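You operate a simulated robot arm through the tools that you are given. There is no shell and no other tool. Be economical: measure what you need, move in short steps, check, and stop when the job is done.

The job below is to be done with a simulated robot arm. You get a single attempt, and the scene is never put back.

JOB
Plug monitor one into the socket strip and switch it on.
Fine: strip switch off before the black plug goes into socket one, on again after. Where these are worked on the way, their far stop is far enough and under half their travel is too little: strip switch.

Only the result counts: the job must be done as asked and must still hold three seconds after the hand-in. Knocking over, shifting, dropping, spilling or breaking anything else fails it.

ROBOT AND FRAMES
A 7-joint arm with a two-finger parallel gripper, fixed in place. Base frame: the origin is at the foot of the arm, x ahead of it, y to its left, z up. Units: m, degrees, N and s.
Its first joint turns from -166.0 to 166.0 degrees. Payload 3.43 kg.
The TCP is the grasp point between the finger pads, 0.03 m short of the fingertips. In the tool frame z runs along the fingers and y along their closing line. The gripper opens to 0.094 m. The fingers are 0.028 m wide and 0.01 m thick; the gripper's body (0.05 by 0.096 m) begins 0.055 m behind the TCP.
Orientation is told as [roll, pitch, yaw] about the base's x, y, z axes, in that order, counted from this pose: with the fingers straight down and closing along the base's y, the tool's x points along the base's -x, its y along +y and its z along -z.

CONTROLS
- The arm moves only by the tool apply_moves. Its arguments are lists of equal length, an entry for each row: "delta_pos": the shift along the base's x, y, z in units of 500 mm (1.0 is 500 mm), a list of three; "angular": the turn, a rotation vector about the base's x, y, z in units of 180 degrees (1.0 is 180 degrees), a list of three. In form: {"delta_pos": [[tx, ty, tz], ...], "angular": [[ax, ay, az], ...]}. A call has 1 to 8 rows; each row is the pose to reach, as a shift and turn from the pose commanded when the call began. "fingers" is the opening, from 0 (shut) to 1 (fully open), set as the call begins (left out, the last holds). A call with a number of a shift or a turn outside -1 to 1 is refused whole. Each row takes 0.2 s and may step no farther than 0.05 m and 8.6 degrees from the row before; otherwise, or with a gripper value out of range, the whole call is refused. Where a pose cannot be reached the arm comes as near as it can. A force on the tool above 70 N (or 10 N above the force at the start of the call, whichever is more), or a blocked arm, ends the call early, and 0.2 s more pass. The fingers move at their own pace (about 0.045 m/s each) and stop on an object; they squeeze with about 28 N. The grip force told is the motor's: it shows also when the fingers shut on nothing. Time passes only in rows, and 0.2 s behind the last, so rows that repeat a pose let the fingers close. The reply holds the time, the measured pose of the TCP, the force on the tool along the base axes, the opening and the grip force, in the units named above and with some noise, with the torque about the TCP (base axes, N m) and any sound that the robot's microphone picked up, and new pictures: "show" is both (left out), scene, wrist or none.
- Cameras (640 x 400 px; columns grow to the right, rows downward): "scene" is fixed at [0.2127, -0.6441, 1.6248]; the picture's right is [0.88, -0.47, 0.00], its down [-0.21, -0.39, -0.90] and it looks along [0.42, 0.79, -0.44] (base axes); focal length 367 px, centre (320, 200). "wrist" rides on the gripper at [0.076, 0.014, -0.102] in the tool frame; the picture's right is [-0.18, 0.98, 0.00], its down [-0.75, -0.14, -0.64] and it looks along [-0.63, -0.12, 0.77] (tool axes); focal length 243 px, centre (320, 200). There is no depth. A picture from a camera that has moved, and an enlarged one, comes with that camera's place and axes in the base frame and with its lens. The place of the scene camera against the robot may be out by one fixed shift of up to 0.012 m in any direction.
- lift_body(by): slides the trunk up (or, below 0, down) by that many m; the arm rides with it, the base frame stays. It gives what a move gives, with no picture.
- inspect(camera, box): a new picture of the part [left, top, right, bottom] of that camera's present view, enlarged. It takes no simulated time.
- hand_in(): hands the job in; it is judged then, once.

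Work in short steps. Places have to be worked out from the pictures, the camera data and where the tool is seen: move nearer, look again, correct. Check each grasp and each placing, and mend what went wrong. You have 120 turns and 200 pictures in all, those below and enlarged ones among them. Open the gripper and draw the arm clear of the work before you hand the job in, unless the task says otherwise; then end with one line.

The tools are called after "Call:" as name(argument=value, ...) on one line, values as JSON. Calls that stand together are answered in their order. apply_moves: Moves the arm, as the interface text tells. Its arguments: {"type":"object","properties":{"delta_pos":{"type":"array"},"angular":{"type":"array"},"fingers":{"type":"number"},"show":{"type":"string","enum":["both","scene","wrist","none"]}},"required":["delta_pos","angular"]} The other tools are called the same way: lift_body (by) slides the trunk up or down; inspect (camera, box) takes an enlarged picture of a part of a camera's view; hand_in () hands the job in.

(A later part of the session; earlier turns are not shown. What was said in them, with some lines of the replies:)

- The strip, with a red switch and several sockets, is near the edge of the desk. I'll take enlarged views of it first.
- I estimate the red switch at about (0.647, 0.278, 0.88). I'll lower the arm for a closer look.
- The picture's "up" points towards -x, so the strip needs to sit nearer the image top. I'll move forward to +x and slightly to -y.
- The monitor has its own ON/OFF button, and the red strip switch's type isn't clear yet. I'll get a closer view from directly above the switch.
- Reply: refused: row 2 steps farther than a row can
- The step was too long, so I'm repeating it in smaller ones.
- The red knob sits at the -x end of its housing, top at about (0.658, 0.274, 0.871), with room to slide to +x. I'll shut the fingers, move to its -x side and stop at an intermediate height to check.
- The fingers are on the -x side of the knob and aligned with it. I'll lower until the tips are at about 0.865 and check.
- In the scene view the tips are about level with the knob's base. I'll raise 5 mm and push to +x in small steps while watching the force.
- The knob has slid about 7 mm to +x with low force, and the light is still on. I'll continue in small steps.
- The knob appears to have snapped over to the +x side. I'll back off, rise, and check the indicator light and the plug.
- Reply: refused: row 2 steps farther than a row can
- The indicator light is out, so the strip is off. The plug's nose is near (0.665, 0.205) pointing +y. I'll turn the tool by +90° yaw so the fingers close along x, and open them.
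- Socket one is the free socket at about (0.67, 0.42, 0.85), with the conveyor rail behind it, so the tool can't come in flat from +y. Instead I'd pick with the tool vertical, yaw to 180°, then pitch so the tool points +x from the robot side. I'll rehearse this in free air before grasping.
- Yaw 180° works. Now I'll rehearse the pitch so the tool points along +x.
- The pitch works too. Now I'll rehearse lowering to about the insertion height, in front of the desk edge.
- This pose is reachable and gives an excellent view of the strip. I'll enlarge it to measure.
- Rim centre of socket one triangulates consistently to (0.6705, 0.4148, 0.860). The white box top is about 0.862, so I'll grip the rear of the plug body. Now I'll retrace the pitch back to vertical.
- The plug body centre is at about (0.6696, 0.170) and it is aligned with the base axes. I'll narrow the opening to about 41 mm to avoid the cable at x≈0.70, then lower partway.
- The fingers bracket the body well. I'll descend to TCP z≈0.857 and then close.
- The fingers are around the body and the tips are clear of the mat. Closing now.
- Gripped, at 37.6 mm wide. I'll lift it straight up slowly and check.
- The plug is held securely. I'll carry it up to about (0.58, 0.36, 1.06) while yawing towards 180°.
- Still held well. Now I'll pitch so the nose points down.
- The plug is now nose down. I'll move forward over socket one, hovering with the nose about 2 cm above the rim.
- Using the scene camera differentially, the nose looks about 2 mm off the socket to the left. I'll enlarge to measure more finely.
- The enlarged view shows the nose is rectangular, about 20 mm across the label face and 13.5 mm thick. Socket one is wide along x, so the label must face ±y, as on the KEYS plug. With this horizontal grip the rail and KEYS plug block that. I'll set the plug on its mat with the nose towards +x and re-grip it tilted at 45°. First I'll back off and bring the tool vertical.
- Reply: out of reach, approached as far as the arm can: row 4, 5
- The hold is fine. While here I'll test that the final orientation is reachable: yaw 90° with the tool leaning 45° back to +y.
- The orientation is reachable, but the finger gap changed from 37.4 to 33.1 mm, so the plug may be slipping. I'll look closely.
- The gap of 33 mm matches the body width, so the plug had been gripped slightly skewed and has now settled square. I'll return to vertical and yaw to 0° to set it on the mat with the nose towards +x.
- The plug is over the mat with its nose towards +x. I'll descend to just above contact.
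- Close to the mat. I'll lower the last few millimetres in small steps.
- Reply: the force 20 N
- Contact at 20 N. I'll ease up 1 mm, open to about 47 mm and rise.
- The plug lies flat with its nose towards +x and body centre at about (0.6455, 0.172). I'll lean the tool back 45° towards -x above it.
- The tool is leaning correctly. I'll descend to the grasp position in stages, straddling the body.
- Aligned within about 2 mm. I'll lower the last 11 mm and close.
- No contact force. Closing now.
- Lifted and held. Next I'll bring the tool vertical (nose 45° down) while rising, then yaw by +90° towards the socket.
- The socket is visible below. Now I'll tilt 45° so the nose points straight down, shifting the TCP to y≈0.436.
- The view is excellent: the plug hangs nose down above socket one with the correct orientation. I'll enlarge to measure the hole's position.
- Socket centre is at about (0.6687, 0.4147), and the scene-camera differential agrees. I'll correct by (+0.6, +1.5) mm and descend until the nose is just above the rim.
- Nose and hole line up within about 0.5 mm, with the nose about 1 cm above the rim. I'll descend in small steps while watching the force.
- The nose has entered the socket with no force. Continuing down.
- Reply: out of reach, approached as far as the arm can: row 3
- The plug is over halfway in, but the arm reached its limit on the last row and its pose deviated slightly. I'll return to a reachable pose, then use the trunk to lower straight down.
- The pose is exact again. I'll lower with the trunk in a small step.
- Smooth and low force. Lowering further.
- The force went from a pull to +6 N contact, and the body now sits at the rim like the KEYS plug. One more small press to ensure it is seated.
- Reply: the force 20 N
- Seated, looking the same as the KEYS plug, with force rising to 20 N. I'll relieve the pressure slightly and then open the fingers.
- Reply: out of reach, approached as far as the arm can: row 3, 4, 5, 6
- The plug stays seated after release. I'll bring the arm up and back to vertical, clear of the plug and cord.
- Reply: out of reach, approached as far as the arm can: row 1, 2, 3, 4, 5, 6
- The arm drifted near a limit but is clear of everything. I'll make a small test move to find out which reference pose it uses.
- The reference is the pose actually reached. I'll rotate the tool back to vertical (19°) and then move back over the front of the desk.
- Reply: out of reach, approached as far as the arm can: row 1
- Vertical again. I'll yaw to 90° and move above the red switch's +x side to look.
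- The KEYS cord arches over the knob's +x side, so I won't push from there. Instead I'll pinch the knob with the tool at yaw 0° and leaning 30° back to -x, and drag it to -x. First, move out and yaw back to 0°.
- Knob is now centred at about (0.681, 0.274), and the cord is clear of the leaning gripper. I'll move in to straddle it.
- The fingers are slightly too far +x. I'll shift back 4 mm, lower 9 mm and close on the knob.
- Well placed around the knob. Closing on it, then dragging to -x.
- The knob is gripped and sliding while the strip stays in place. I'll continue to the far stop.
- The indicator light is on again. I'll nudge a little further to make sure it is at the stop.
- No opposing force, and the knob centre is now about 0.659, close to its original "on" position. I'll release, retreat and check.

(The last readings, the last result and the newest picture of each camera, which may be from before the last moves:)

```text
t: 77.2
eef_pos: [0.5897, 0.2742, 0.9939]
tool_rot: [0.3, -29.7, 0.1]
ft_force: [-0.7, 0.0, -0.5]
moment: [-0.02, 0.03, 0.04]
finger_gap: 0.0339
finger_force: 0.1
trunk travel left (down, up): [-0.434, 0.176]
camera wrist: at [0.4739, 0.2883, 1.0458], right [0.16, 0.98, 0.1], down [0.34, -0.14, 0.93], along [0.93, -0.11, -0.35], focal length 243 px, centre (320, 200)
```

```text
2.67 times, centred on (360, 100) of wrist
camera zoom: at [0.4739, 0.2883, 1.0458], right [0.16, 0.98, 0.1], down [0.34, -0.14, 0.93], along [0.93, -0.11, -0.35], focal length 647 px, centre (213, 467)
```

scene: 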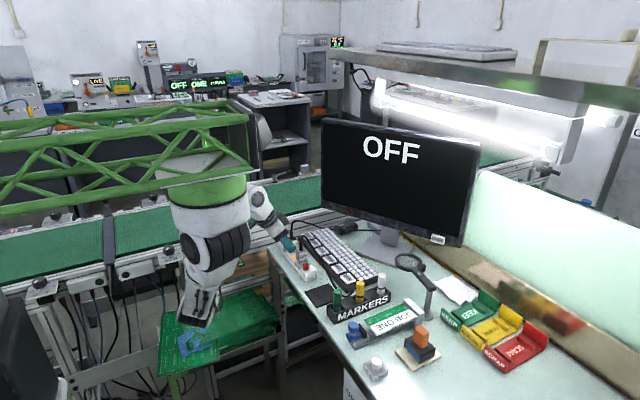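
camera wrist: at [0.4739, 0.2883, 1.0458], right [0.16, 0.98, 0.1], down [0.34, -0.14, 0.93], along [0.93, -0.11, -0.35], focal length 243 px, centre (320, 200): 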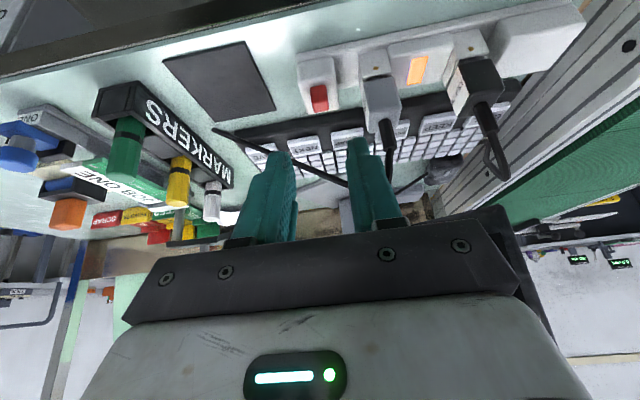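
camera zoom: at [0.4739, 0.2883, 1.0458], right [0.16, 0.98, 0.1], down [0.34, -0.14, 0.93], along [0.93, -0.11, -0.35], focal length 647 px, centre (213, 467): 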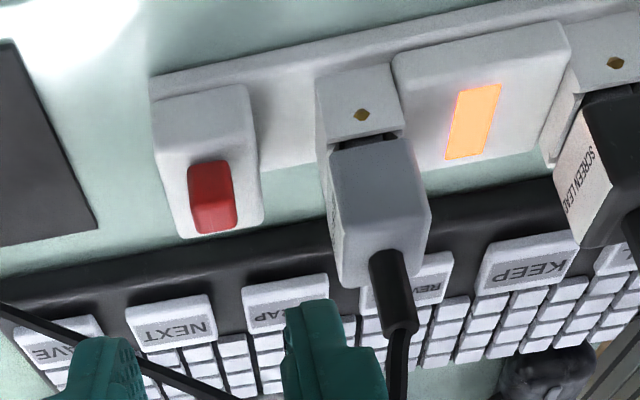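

The strip is on, with the knob in its original place and the indicator lit, but the monitor still reads OFF. Its ON/OFF button triangulates to about (1.055, 0.084, 0.972), facing (-0.86, -0.52). I'll rise and lean to 45° on the way there.

Call:
apply_moves(delta_pos=[[0, 0, 0.06], [0, 0, 0.13], [0, 0, 0.2], [0, 0, 0.24]], angular=[[0, 0, 0], [0, -0.0417, 0], [0, -0.0833, 0], [0, -0.0833, 0]], fingers=0, show="none")

Call:
apply_moves(delta_pos=[[0.02, -0.07, 0], [0.05, -0.15, 0], [0.09, -0.23, 0], [0.14, -0.31, 0], [0.2, -0.38, 0], [0.26, -0.45, 0], [0.33, -0.52, 0], [0.4, -0.58, 0]], angular=[[0, 0, 0.025], [0, 0, 0.05], [0, 0, 0.075], [0, 0, 0.1], [0, 0, 0.12], [0, 0, 0.14], [0, 0, 0.16], [0, 0, 0.172]], show="both")

```text
t: 78.2
eef_pos: [0.5913, 0.2742, 1.1146]
tool_rot: [0.4, -44.8, 0.1]
ft_force: [-0.2, 0.3, -0.1]
moment: [0.02, 0.0, 0.02]
finger_gap: 0.0001
finger_force: 28.5
trunk travel left (down, up): [-0.434, 0.176]
```

```text
t: 78.9
eef_pos: [0.628, 0.2582, 1.0951]
tool_rot: [-13.0, -37.0, 25.3]
ft_force: [0.3, -0.2, 0.4]
moment: [-0.02, -0.03, 0.0]
finger_gap: 0.0
finger_force: 27.8
out of reach, approached as far as the arm can: row 3
trunk travel left (down, up): [-0.434, 0.176]
stopped in row 3: the arm was blocked; the commanded pose is now the measured one
camera wrist: at [0.5051, 0.2419, 1.1265], right [-0.15, 0.99, -0.07], down [0.18, 0.09, 0.98], along [0.97, 0.14, -0.19], focal length 243 px, centre (320, 200)
```

scene: 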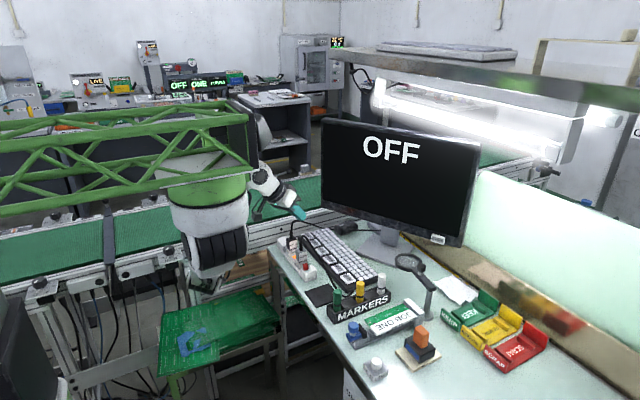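
wrist: 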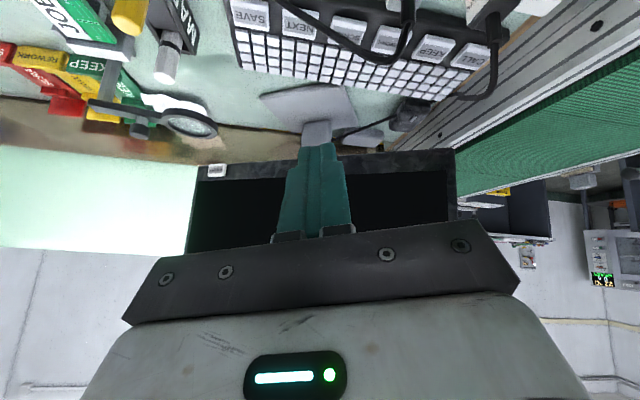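

A joint limit was hit in that posture. I'll bring the tool back to vertical first, then travel.

Call:
apply_moves(delta_pos=[[0, 0, 0.02], [0, 0, 0.04], [0, 0, 0.05], [0, -0.02, 0.05], [0, -0.04, 0.05]], angular=[[-0.0034, 0.0436, 0], [-0.0069, 0.0871, 0], [-0.0103, 0.1307, 0], [-0.0138, 0.1742, 0], [-0.0172, 0.2178, 0]], show="none")

Call:
apply_moves(delta_pos=[[0.03, -0.06, 0], [0.06, -0.13, 0], [0.09, -0.2, 0], [0.12, -0.27, 0], [0.16, -0.33, 0], [0.2, -0.39, 0], [0.24, -0.45, 0], [0.28, -0.51, 0]], angular=[[0, 0, 0], [0, 0, 0], [0, 0, 0], [0, 0, 0], [0, 0, 0], [0, 0, 0], [0, 0, 0], [0, 0, 0]], show="both")

```text
t: 80.1
eef_pos: [0.629, 0.2381, 1.1207]
tool_rot: [-0.1, 0.5, 20.8]
ft_force: [1.1, 0.6, 0.2]
moment: [0.0, 0.0, 0.02]
finger_gap: 0.0001
finger_force: 28.2
trunk travel left (down, up): [-0.434, 0.176]
```

```text
t: 81.9
eef_pos: [0.7689, -0.0176, 1.1191]
tool_rot: [-0.1, 0.4, 20.8]
ft_force: [0.1, -0.1, 0.1]
moment: [-0.05, 0.0, -0.04]
finger_gap: 0.0
finger_force: 28.2
trunk travel left (down, up): [-0.434, 0.176]
camera wrist: at [0.6934, -0.0298, 1.2229], right [-0.18, 0.98, 0.0], down [0.76, 0.14, 0.64], along [0.63, 0.11, -0.77], focal length 243 px, centre (320, 200)
```

scene: 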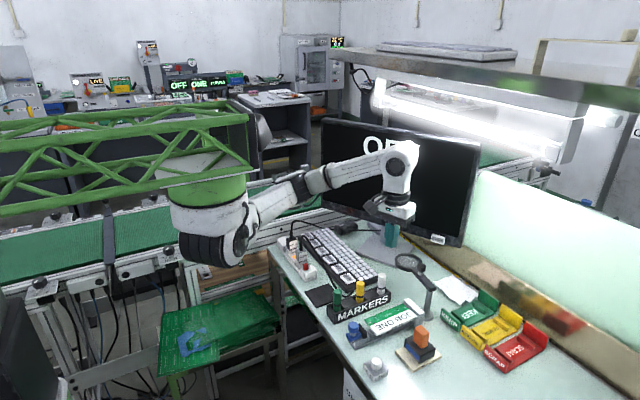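
wrist: 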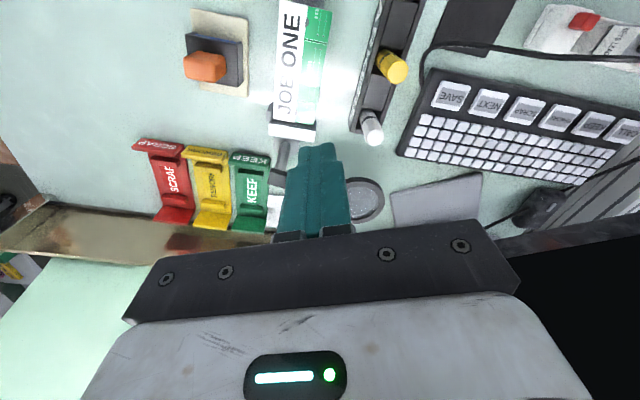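

Good posture now. I'll yaw to 31° and then lean back so the tool points at the button.

Call:
apply_moves(delta_pos=[[0.02, -0.01, 0], [0.04, -0.02, 0]], angular=[[0, 0, 0.03], [0, 0, 0.0567]], show="none")

Call:
apply_moves(delta_pos=[[0, 0, 0], [0, 0, 0], [0, 0, 0], [0, 0, 0], [0, 0, 0], [0, 0, 0]], angular=[[0.0215, -0.0357, 0], [0.0429, -0.0714, 0], [0.0644, -0.1071, 0], [0.0858, -0.1429, 0], [0.1073, -0.1786, 0], [0.1288, -0.2143, 0]], show="both")

```text
t: 82.5
eef_pos: [0.7889, -0.0274, 1.1199]
tool_rot: [-0.1, 0.4, 30.9]
ft_force: [-0.4, 0.1, 0.3]
moment: [-0.03, 0.01, 0.01]
finger_gap: 0.0
finger_force: 28.3
trunk travel left (down, up): [-0.434, 0.176]
```

```text
t: 83.9
eef_pos: [0.7886, -0.0267, 1.1195]
tool_rot: [-0.1, -44.7, 31.0]
ft_force: [0.4, -0.2, -0.9]
moment: [-0.02, 0.01, 0.03]
finger_gap: 0.0
finger_force: 28.1
trunk travel left (down, up): [-0.434, 0.176]
camera wrist: at [0.6736, -0.0792, 1.1393], right [-0.39, 0.91, 0.13], down [0.14, -0.08, 0.99], along [0.91, 0.41, -0.1], focal length 243 px, centre (320, 200)
```

scene: 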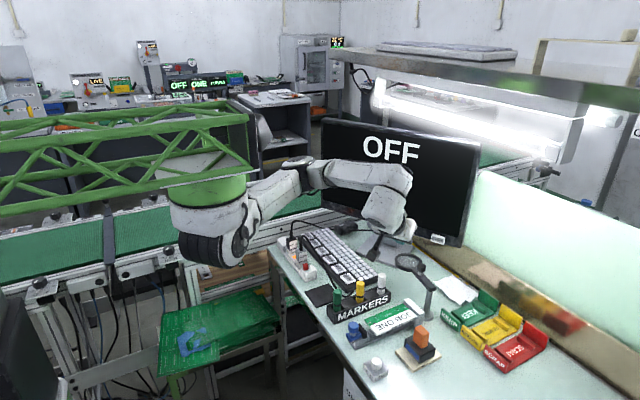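
wrist: 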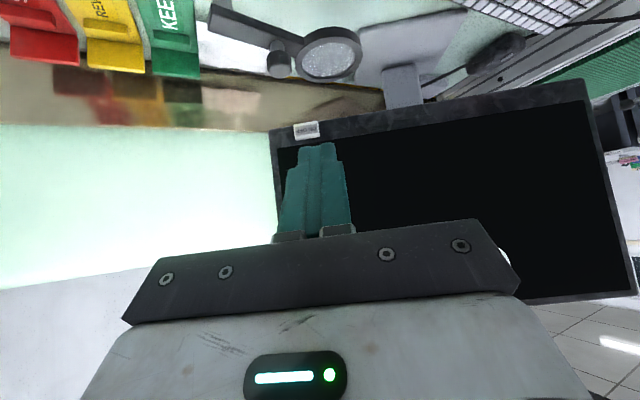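

The button ray matches my estimate to within 1 mm, and the magnifier (z≈0.92) lies below the path. I'll move to about 3 cm in front of the button.

Call:
apply_moves(delta_pos=[[0.08, 0.028, -0.02], [0.16, 0.056, -0.06], [0.24, 0.084, -0.11], [0.32, 0.112, -0.17], [0.38, 0.14, -0.23], [0.428, 0.158, -0.273]], angular=[[0, 0, 0], [0, 0, 0], [0, 0, 0], [0, 0, 0], [0, 0, 0], [0, 0, 0]], show="both")

Call:
inspect(camera="wrist", box=[240, 70, 400, 190])

Call:
inspect(camera="scene", box=[380, 200, 470, 260])

```text
refused: row 4 steps farther than a row can; nothing moved
```

```text
3.33 times, centred on (320, 130) of wrist
camera zoom: at [0.6736, -0.0792, 1.1393], right [-0.39, 0.91, 0.13], down [0.14, -0.08, 0.99], along [0.91, 0.41, -0.1], focal length 809 px, centre (320, 433)
```

zoom: 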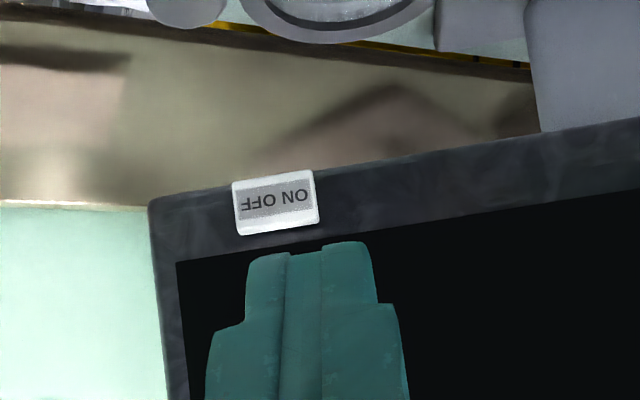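

```text
6.67 times, centred on (425, 230) of scene
camera zoom: at [0.2127, -0.6441, 1.6248], right [0.88, -0.47, 0.0], down [-0.21, -0.39, -0.9], along [0.42, 0.79, -0.44], focal length 2450 px, centre (-380, 0)
```

zoom: 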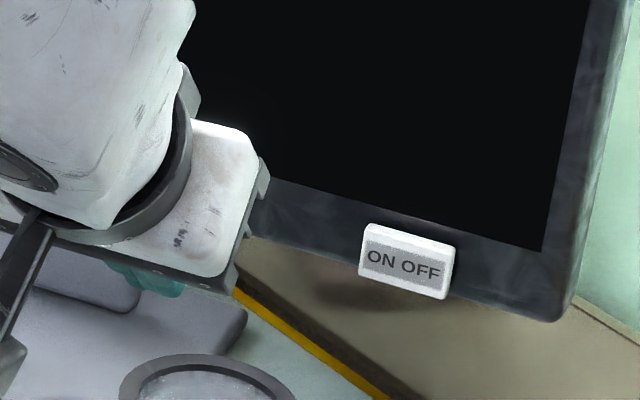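

Call:
apply_moves(delta_pos=[[0.07, 0.025, -0.02], [0.14, 0.05, -0.05], [0.21, 0.075, -0.09], [0.275, 0.1, -0.14], [0.335, 0.125, -0.19], [0.385, 0.145, -0.235], [0.428, 0.158, -0.273]], angular=[[0, 0, 0], [0, 0, 0], [0, 0, 0], [0, 0, 0], [0, 0, 0], [0, 0, 0], [0, 0, 0]], show="both")

Call:
inspect(camera="wrist", box=[240, 70, 400, 190])

Call:
inspect(camera="scene", box=[390, 200, 470, 260])

```text
t: 85.5
eef_pos: [1.0029, 0.0534, 0.983]
tool_rot: [-0.1, -44.6, 30.9]
ft_force: [-0.7, 0.2, -0.2]
moment: [-0.05, -0.04, 0.0]
finger_gap: 0.0001
finger_force: 28.0
trunk travel left (down, up): [-0.434, 0.176]
camera wrist: at [0.8879, 0.0008, 1.0034], right [-0.39, 0.91, 0.13], down [0.15, -0.08, 0.99], along [0.91, 0.41, -0.1], focal length 243 px, centre (320, 200)
```

scene: 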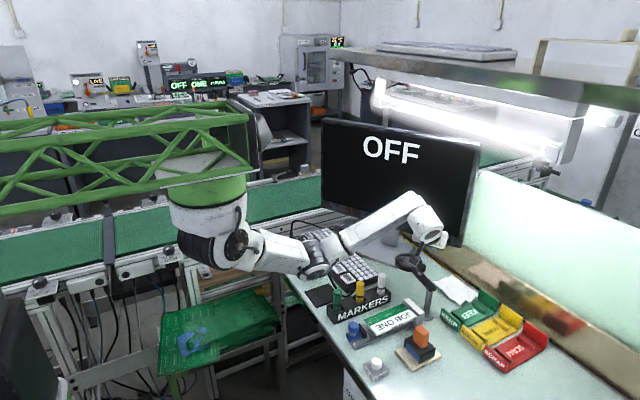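
wrist: 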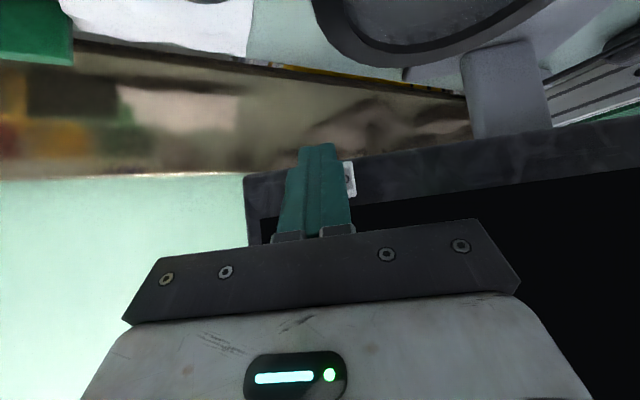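

```text
3.33 times, centred on (320, 130) of wrist
camera zoom: at [0.8879, 0.0008, 1.0034], right [-0.39, 0.91, 0.13], down [0.15, -0.08, 0.99], along [0.91, 0.41, -0.1], focal length 809 px, centre (320, 433)
```

zoom: 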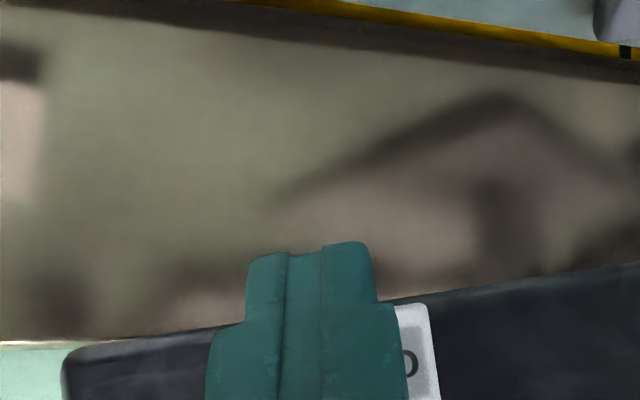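

```text
6.67 times, centred on (430, 230) of scene
camera zoom: at [0.2127, -0.6441, 1.6248], right [0.88, -0.47, 0.0], down [-0.21, -0.39, -0.9], along [0.42, 0.79, -0.44], focal length 2450 px, centre (-413, 0)
```

zoom: 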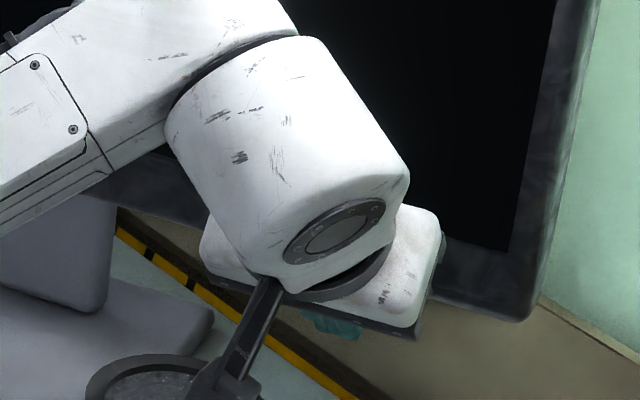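

The tip is in front of the button, with the front corner aimed at its centre. I'll advance along the button's normal in small steps.

Call:
apply_moves(delta_pos=[[0.0137, 0.0082, 0], [0.0274, 0.0165, 0], [0.0394, 0.0237, 0]], angular=[[0, 0, 0], [0, 0, 0], [0, 0, 0]], show="none")

Call:
apply_moves(delta_pos=[[0.0034, 0.0021, 0], [0.0069, 0.0041, 0]], angular=[[0, 0, 0], [0, 0, 0]], show="scene")

```text
t: 86.3
eef_pos: [1.0232, 0.0639, 0.9837]
tool_rot: [-0.1, -44.7, 30.9]
ft_force: [-0.3, -0.1, 0.2]
moment: [0.02, 0.01, -0.02]
finger_gap: 0.0
finger_force: 28.3
trunk travel left (down, up): [-0.434, 0.176]
```

```text
t: 86.9
eef_pos: [1.0256, 0.0649, 0.9836]
tool_rot: [-0.1, -44.5, 31.0]
ft_force: [-0.4, -0.5, -1.1]
moment: [0.03, -0.02, -0.03]
finger_gap: 0.0
finger_force: 28.1
trunk travel left (down, up): [-0.434, 0.176]
```

scene: 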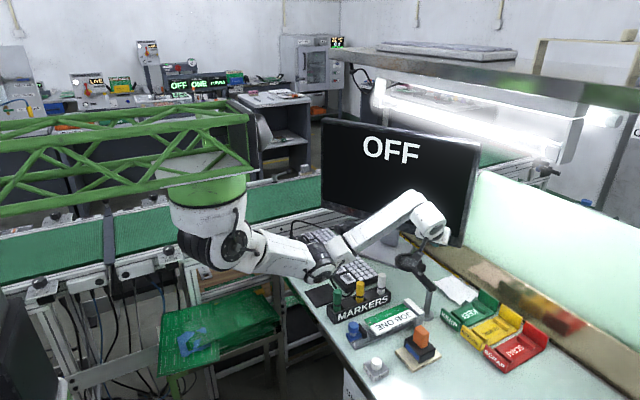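

No contact yet. I'll continue in 2 mm steps.

Call:
apply_moves(delta_pos=[[0.0034, 0.0021, 0], [0.0069, 0.0041, 0]], angular=[[0, 0, 0], [0, 0, 0]], show="none")

Call:
inspect(camera="wrist", box=[240, 90, 400, 210])

```text
t: 87.5
eef_pos: [1.0284, 0.0676, 0.9832]
tool_rot: [0.1, -44.7, 30.9]
ft_force: [-2.6, -0.4, -0.1]
moment: [-0.01, -0.01, 0.0]
finger_gap: 0.0
finger_force: 28.4
trunk travel left (down, up): [-0.434, 0.176]
heard: click
```

```text
3.33 times, centred on (320, 150) of wrist
camera zoom: at [0.9138, 0.0152, 1.0031], right [-0.39, 0.91, 0.13], down [0.15, -0.08, 0.99], along [0.91, 0.41, -0.1], focal length 809 px, centre (320, 367)
```

zoom: 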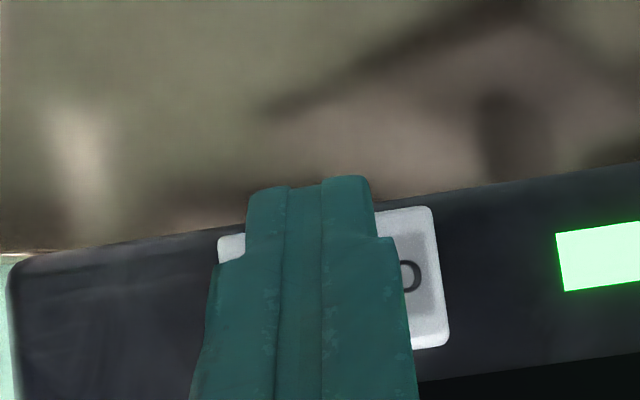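

A click was heard and a green light lit on the bezel. I'll back straight off and check the screen.

Call:
apply_moves(delta_pos=[[-0.02, -0.012, 0], [-0.07, -0.04, 0.02], [-0.14, -0.07, 0.06], [-0.21, -0.1, 0.11], [-0.28, -0.13, 0.16], [-0.35, -0.16, 0.21]], angular=[[0, 0, 0], [0, 0, 0], [0, 0, 0], [0, 0, 0], [0, 0, 0], [0, 0, 0]], show="both")

```text
t: 88.9
eef_pos: [0.8519, -0.0155, 1.0893]
tool_rot: [0.1, -44.7, 30.7]
ft_force: [-0.5, -1.8, -0.1]
moment: [0.05, -0.01, 0.05]
finger_gap: 0.0
finger_force: 28.0
trunk travel left (down, up): [-0.434, 0.176]
camera wrist: at [0.7378, -0.0663, 1.1083], right [-0.39, 0.91, 0.13], down [0.15, -0.08, 0.99], along [0.91, 0.4, -0.1], focal length 243 px, centre (320, 200)
```

scene: 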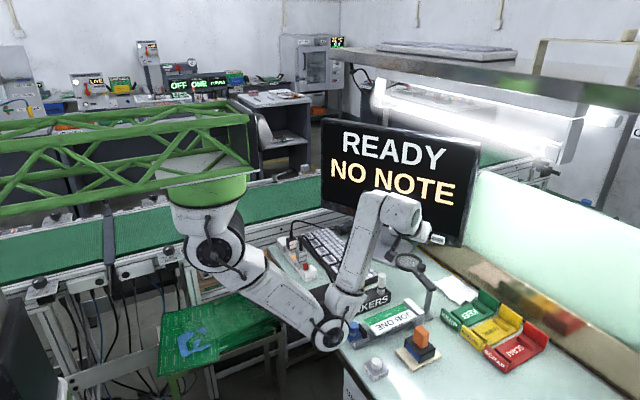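
wrist: 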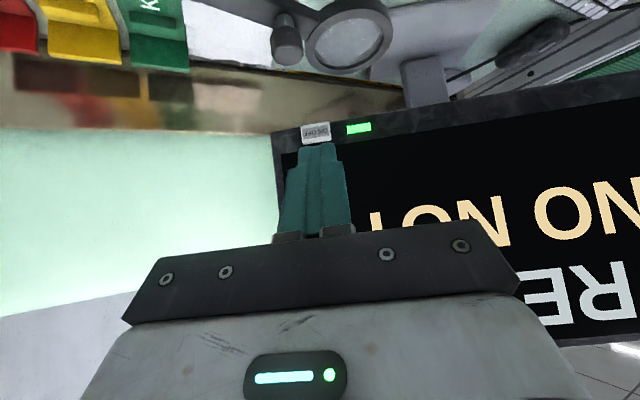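

The screen shows READY. The elbow has swung low over the desk, so I'll check around it and raise the trunk to clear it safely.

Call:
inspect(camera="scene", box=[280, 260, 440, 390])

Call:
lift_body(by=0.12)

Call:
inspect(camera="scene", box=[220, 160, 480, 390])

```text
3.08 times, centred on (360, 325) of scene
camera zoom: at [0.2127, -0.6441, 1.6248], right [0.88, -0.47, 0.0], down [-0.21, -0.39, -0.9], along [0.42, 0.79, -0.44], focal length 1130 px, centre (197, -185)
```

zoom: 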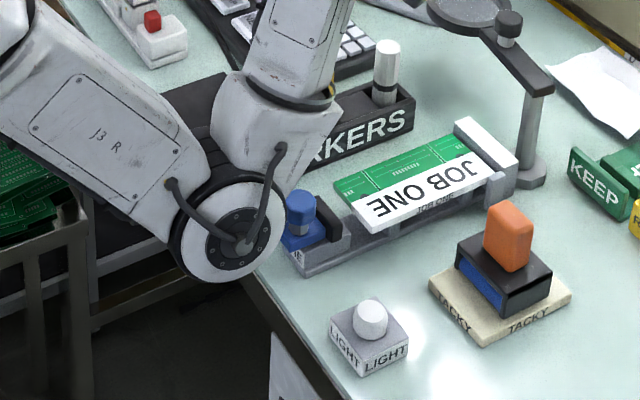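

```text
t: 90.4
eef_pos: [0.853, -0.012, 1.2085]
tool_rot: [0.0, -44.6, 30.9]
ft_force: [-0.6, -0.7, -0.2]
moment: [0.03, 0.0, 0.03]
finger_gap: 0.0
finger_force: 27.7
trunk travel left (down, up): [-0.554, 0.055]
```

```text
1.74 times, centred on (350, 275) of scene
camera zoom: at [0.2127, -0.6441, 1.6248], right [0.88, -0.47, 0.0], down [-0.21, -0.39, -0.9], along [0.42, 0.79, -0.44], focal length 639 px, centre (268, 70)
```

zoom: 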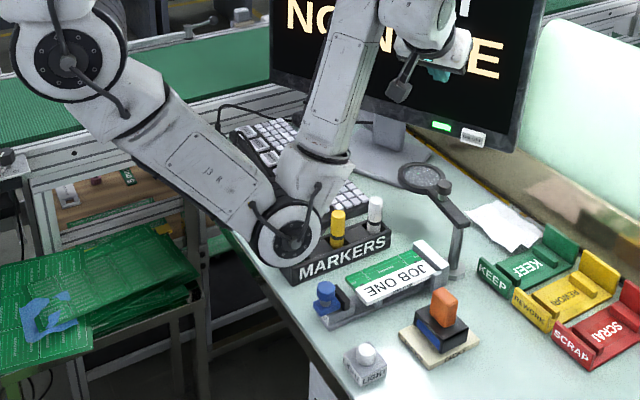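

Trunk raised; nothing looks disturbed. I'll un-lean the tool while keeping the TCP high.

Call:
apply_moves(delta_pos=[[0, 0, 0.01], [0, 0, 0.02], [0, 0, 0.03], [0, 0, 0.04], [0, 0, 0.05], [0, 0, 0.06]], angular=[[-0.0215, 0.0357, 0], [-0.0429, 0.0714, 0], [-0.0644, 0.1071, 0], [-0.0858, 0.1429, 0], [-0.1073, 0.1786, 0], [-0.1288, 0.2143, 0]], show="scene")

```text
t: 91.8
eef_pos: [0.8533, -0.0116, 1.2377]
tool_rot: [0.0, 0.5, 30.9]
ft_force: [-0.3, 0.2, -0.7]
moment: [0.0, 0.01, -0.03]
finger_gap: 0.0001
finger_force: 27.8
trunk travel left (down, up): [-0.554, 0.055]
```

scene: 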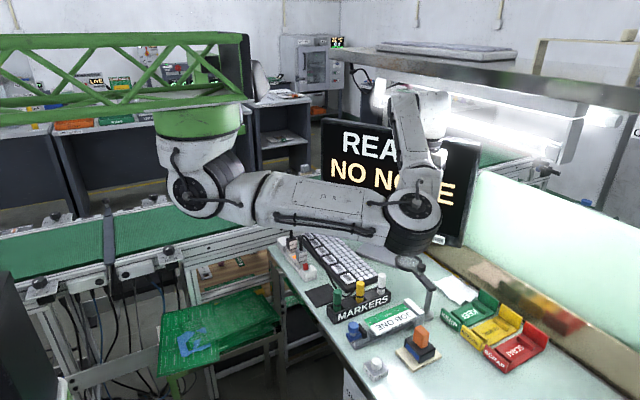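

Call:
inspect(camera="scene", box=[340, 180, 500, 320])

```text
2.86 times, centred on (420, 250) of scene
camera zoom: at [0.2127, -0.6441, 1.6248], right [0.88, -0.47, 0.0], down [-0.21, -0.39, -0.9], along [0.42, 0.79, -0.44], focal length 1050 px, centre (34, 57)
```

zoom: 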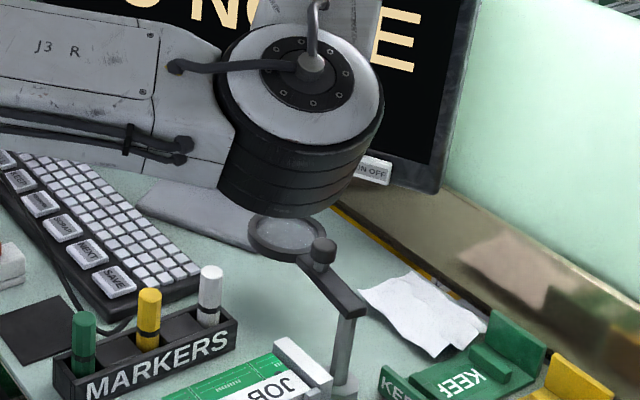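

All objects are standing. I'll raise a bit more and retract a little.

Call:
lift_body(by=0.05)

Call:
apply_moves(delta_pos=[[-0.05, 0.02, 0.04], [-0.1, 0.04, 0.08], [-0.15, 0.06, 0.1]], angular=[[0, 0, 0], [0, 0, 0], [0, 0, 0]], fingers=0.9, show="scene")

Call:
inspect(camera="scene", box=[260, 220, 360, 300])

```text
t: 92.7
eef_pos: [0.8419, -0.0195, 1.2363]
tool_rot: [0.5, 7.2, 31.7]
ft_force: [0.0, 1.2, -0.3]
moment: [0.02, 0.0, -0.01]
finger_gap: 0.0
finger_force: 28.2
trunk travel left (down, up): [-0.604, 0.005]
```

```text
t: 93.2
eef_pos: [0.8084, 0.0024, 1.2595]
tool_rot: [-0.1, 9.3, 30.7]
ft_force: [-0.5, 2.5, -0.5]
moment: [-0.23, 0.03, 0.03]
finger_gap: 0.0388
finger_force: 0.2
trunk travel left (down, up): [-0.604, 0.005]
stopped in row 2: the arm was blocked; the commanded pose is now the measured one
```

scene: 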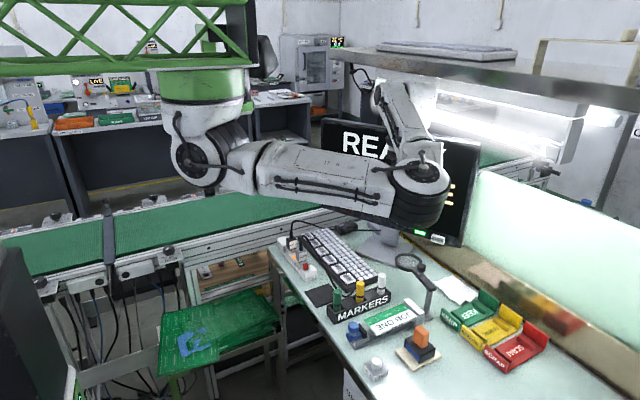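

```text
5.00 times, centred on (310, 260) of scene
camera zoom: at [0.2127, -0.6441, 1.6248], right [0.88, -0.47, 0.0], down [-0.21, -0.39, -0.9], along [0.42, 0.79, -0.44], focal length 1837 px, centre (370, -100)
```

zoom: 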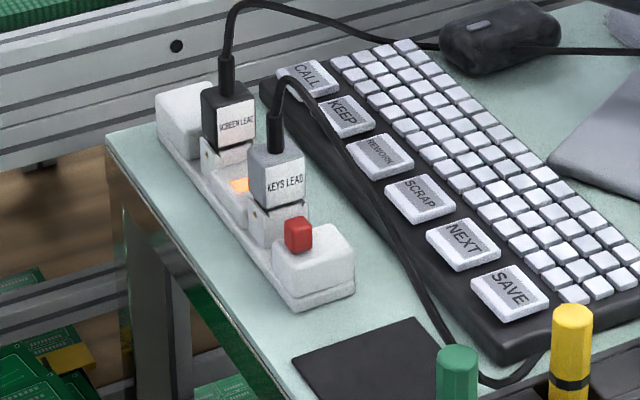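

The arm met something while rising, perhaps the shelf or lamp overhead. The monitor corners look unchanged. I'll lower the trunk back to relieve it and look.

Call:
lift_body(by=-0.05)

Call:
inspect(camera="scene", box=[310, 50, 530, 250])

Call:
inspect(camera="wrist", box=[0, 0, 640, 400])

```text
t: 94.1
eef_pos: [0.807, -0.004, 1.2021]
tool_rot: [0.2, 9.6, 30.9]
ft_force: [-0.4, -0.1, -0.6]
moment: [-0.03, -0.02, -0.01]
finger_gap: 0.0844
finger_force: 0.0
trunk travel left (down, up): [-0.554, 0.055]
```

```text
2.00 times, centred on (420, 150) of scene
camera zoom: at [0.2127, -0.6441, 1.6248], right [0.88, -0.47, 0.0], down [-0.21, -0.39, -0.9], along [0.42, 0.79, -0.44], focal length 735 px, centre (120, 300)
```

zoom: 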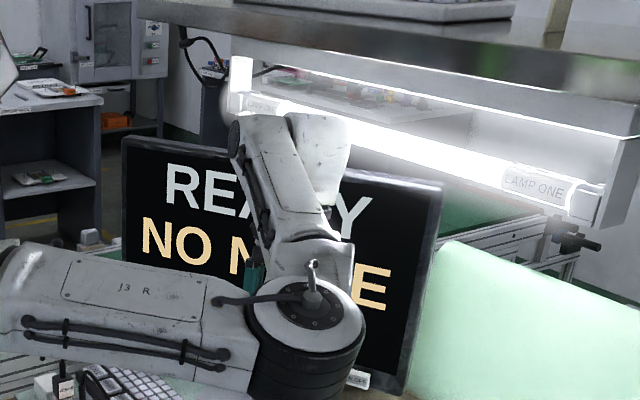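

```text
1.00 times, centred on (320, 200) of wrist (not enlarged: the box is as wide or as high as the picture)
camera zoom: at [0.7516, -0.021, 1.3162], right [-0.35, 0.94, -0.03], down [0.8, 0.31, 0.51], along [0.48, 0.16, -0.86], focal length 243 px, centre (320, 200)
```

zoom: 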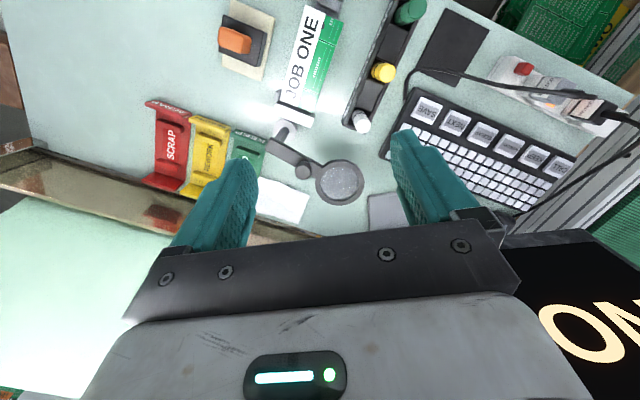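

It's free again, and the lamp, shelf and monitor look unchanged. I'll retract modestly at constant height away from the lamp.

Call:
apply_moves(delta_pos=[[-0.05, 0, -0.01], [-0.1, 0, -0.02], [-0.15, 0, -0.02], [-0.2, 0, -0.02]], angular=[[0, 0, 0], [0, 0, 0], [0, 0, 0], [0, 0, 0]], show="scene")

```text
t: 95.1
eef_pos: [0.7076, -0.005, 1.1922]
tool_rot: [0.2, 9.6, 31.0]
ft_force: [0.2, 0.1, -0.2]
moment: [0.01, 0.01, 0.02]
finger_gap: 0.0845
finger_force: 0.0
trunk travel left (down, up): [-0.554, 0.055]
```

scene: 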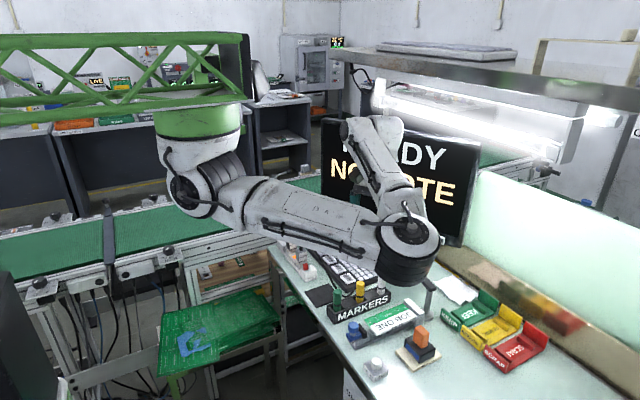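

The screen shows READY, the strip is on with the screen lead seated in socket one, the gripper is open and empty, and the arm is clear of the work. Handing in.

Call:
hand_in()

```text
The job is handed in.
```

Monitor one is plugged into socket one of the strip, the strip switch was turned off before plugging in and back on after, and the screen shows READY. The strip itself moved about 1 mm while the plug went in. The arm also met something, possibly the lamp or shelf, while rising at the end, and I saw no change to either or to the monitor.
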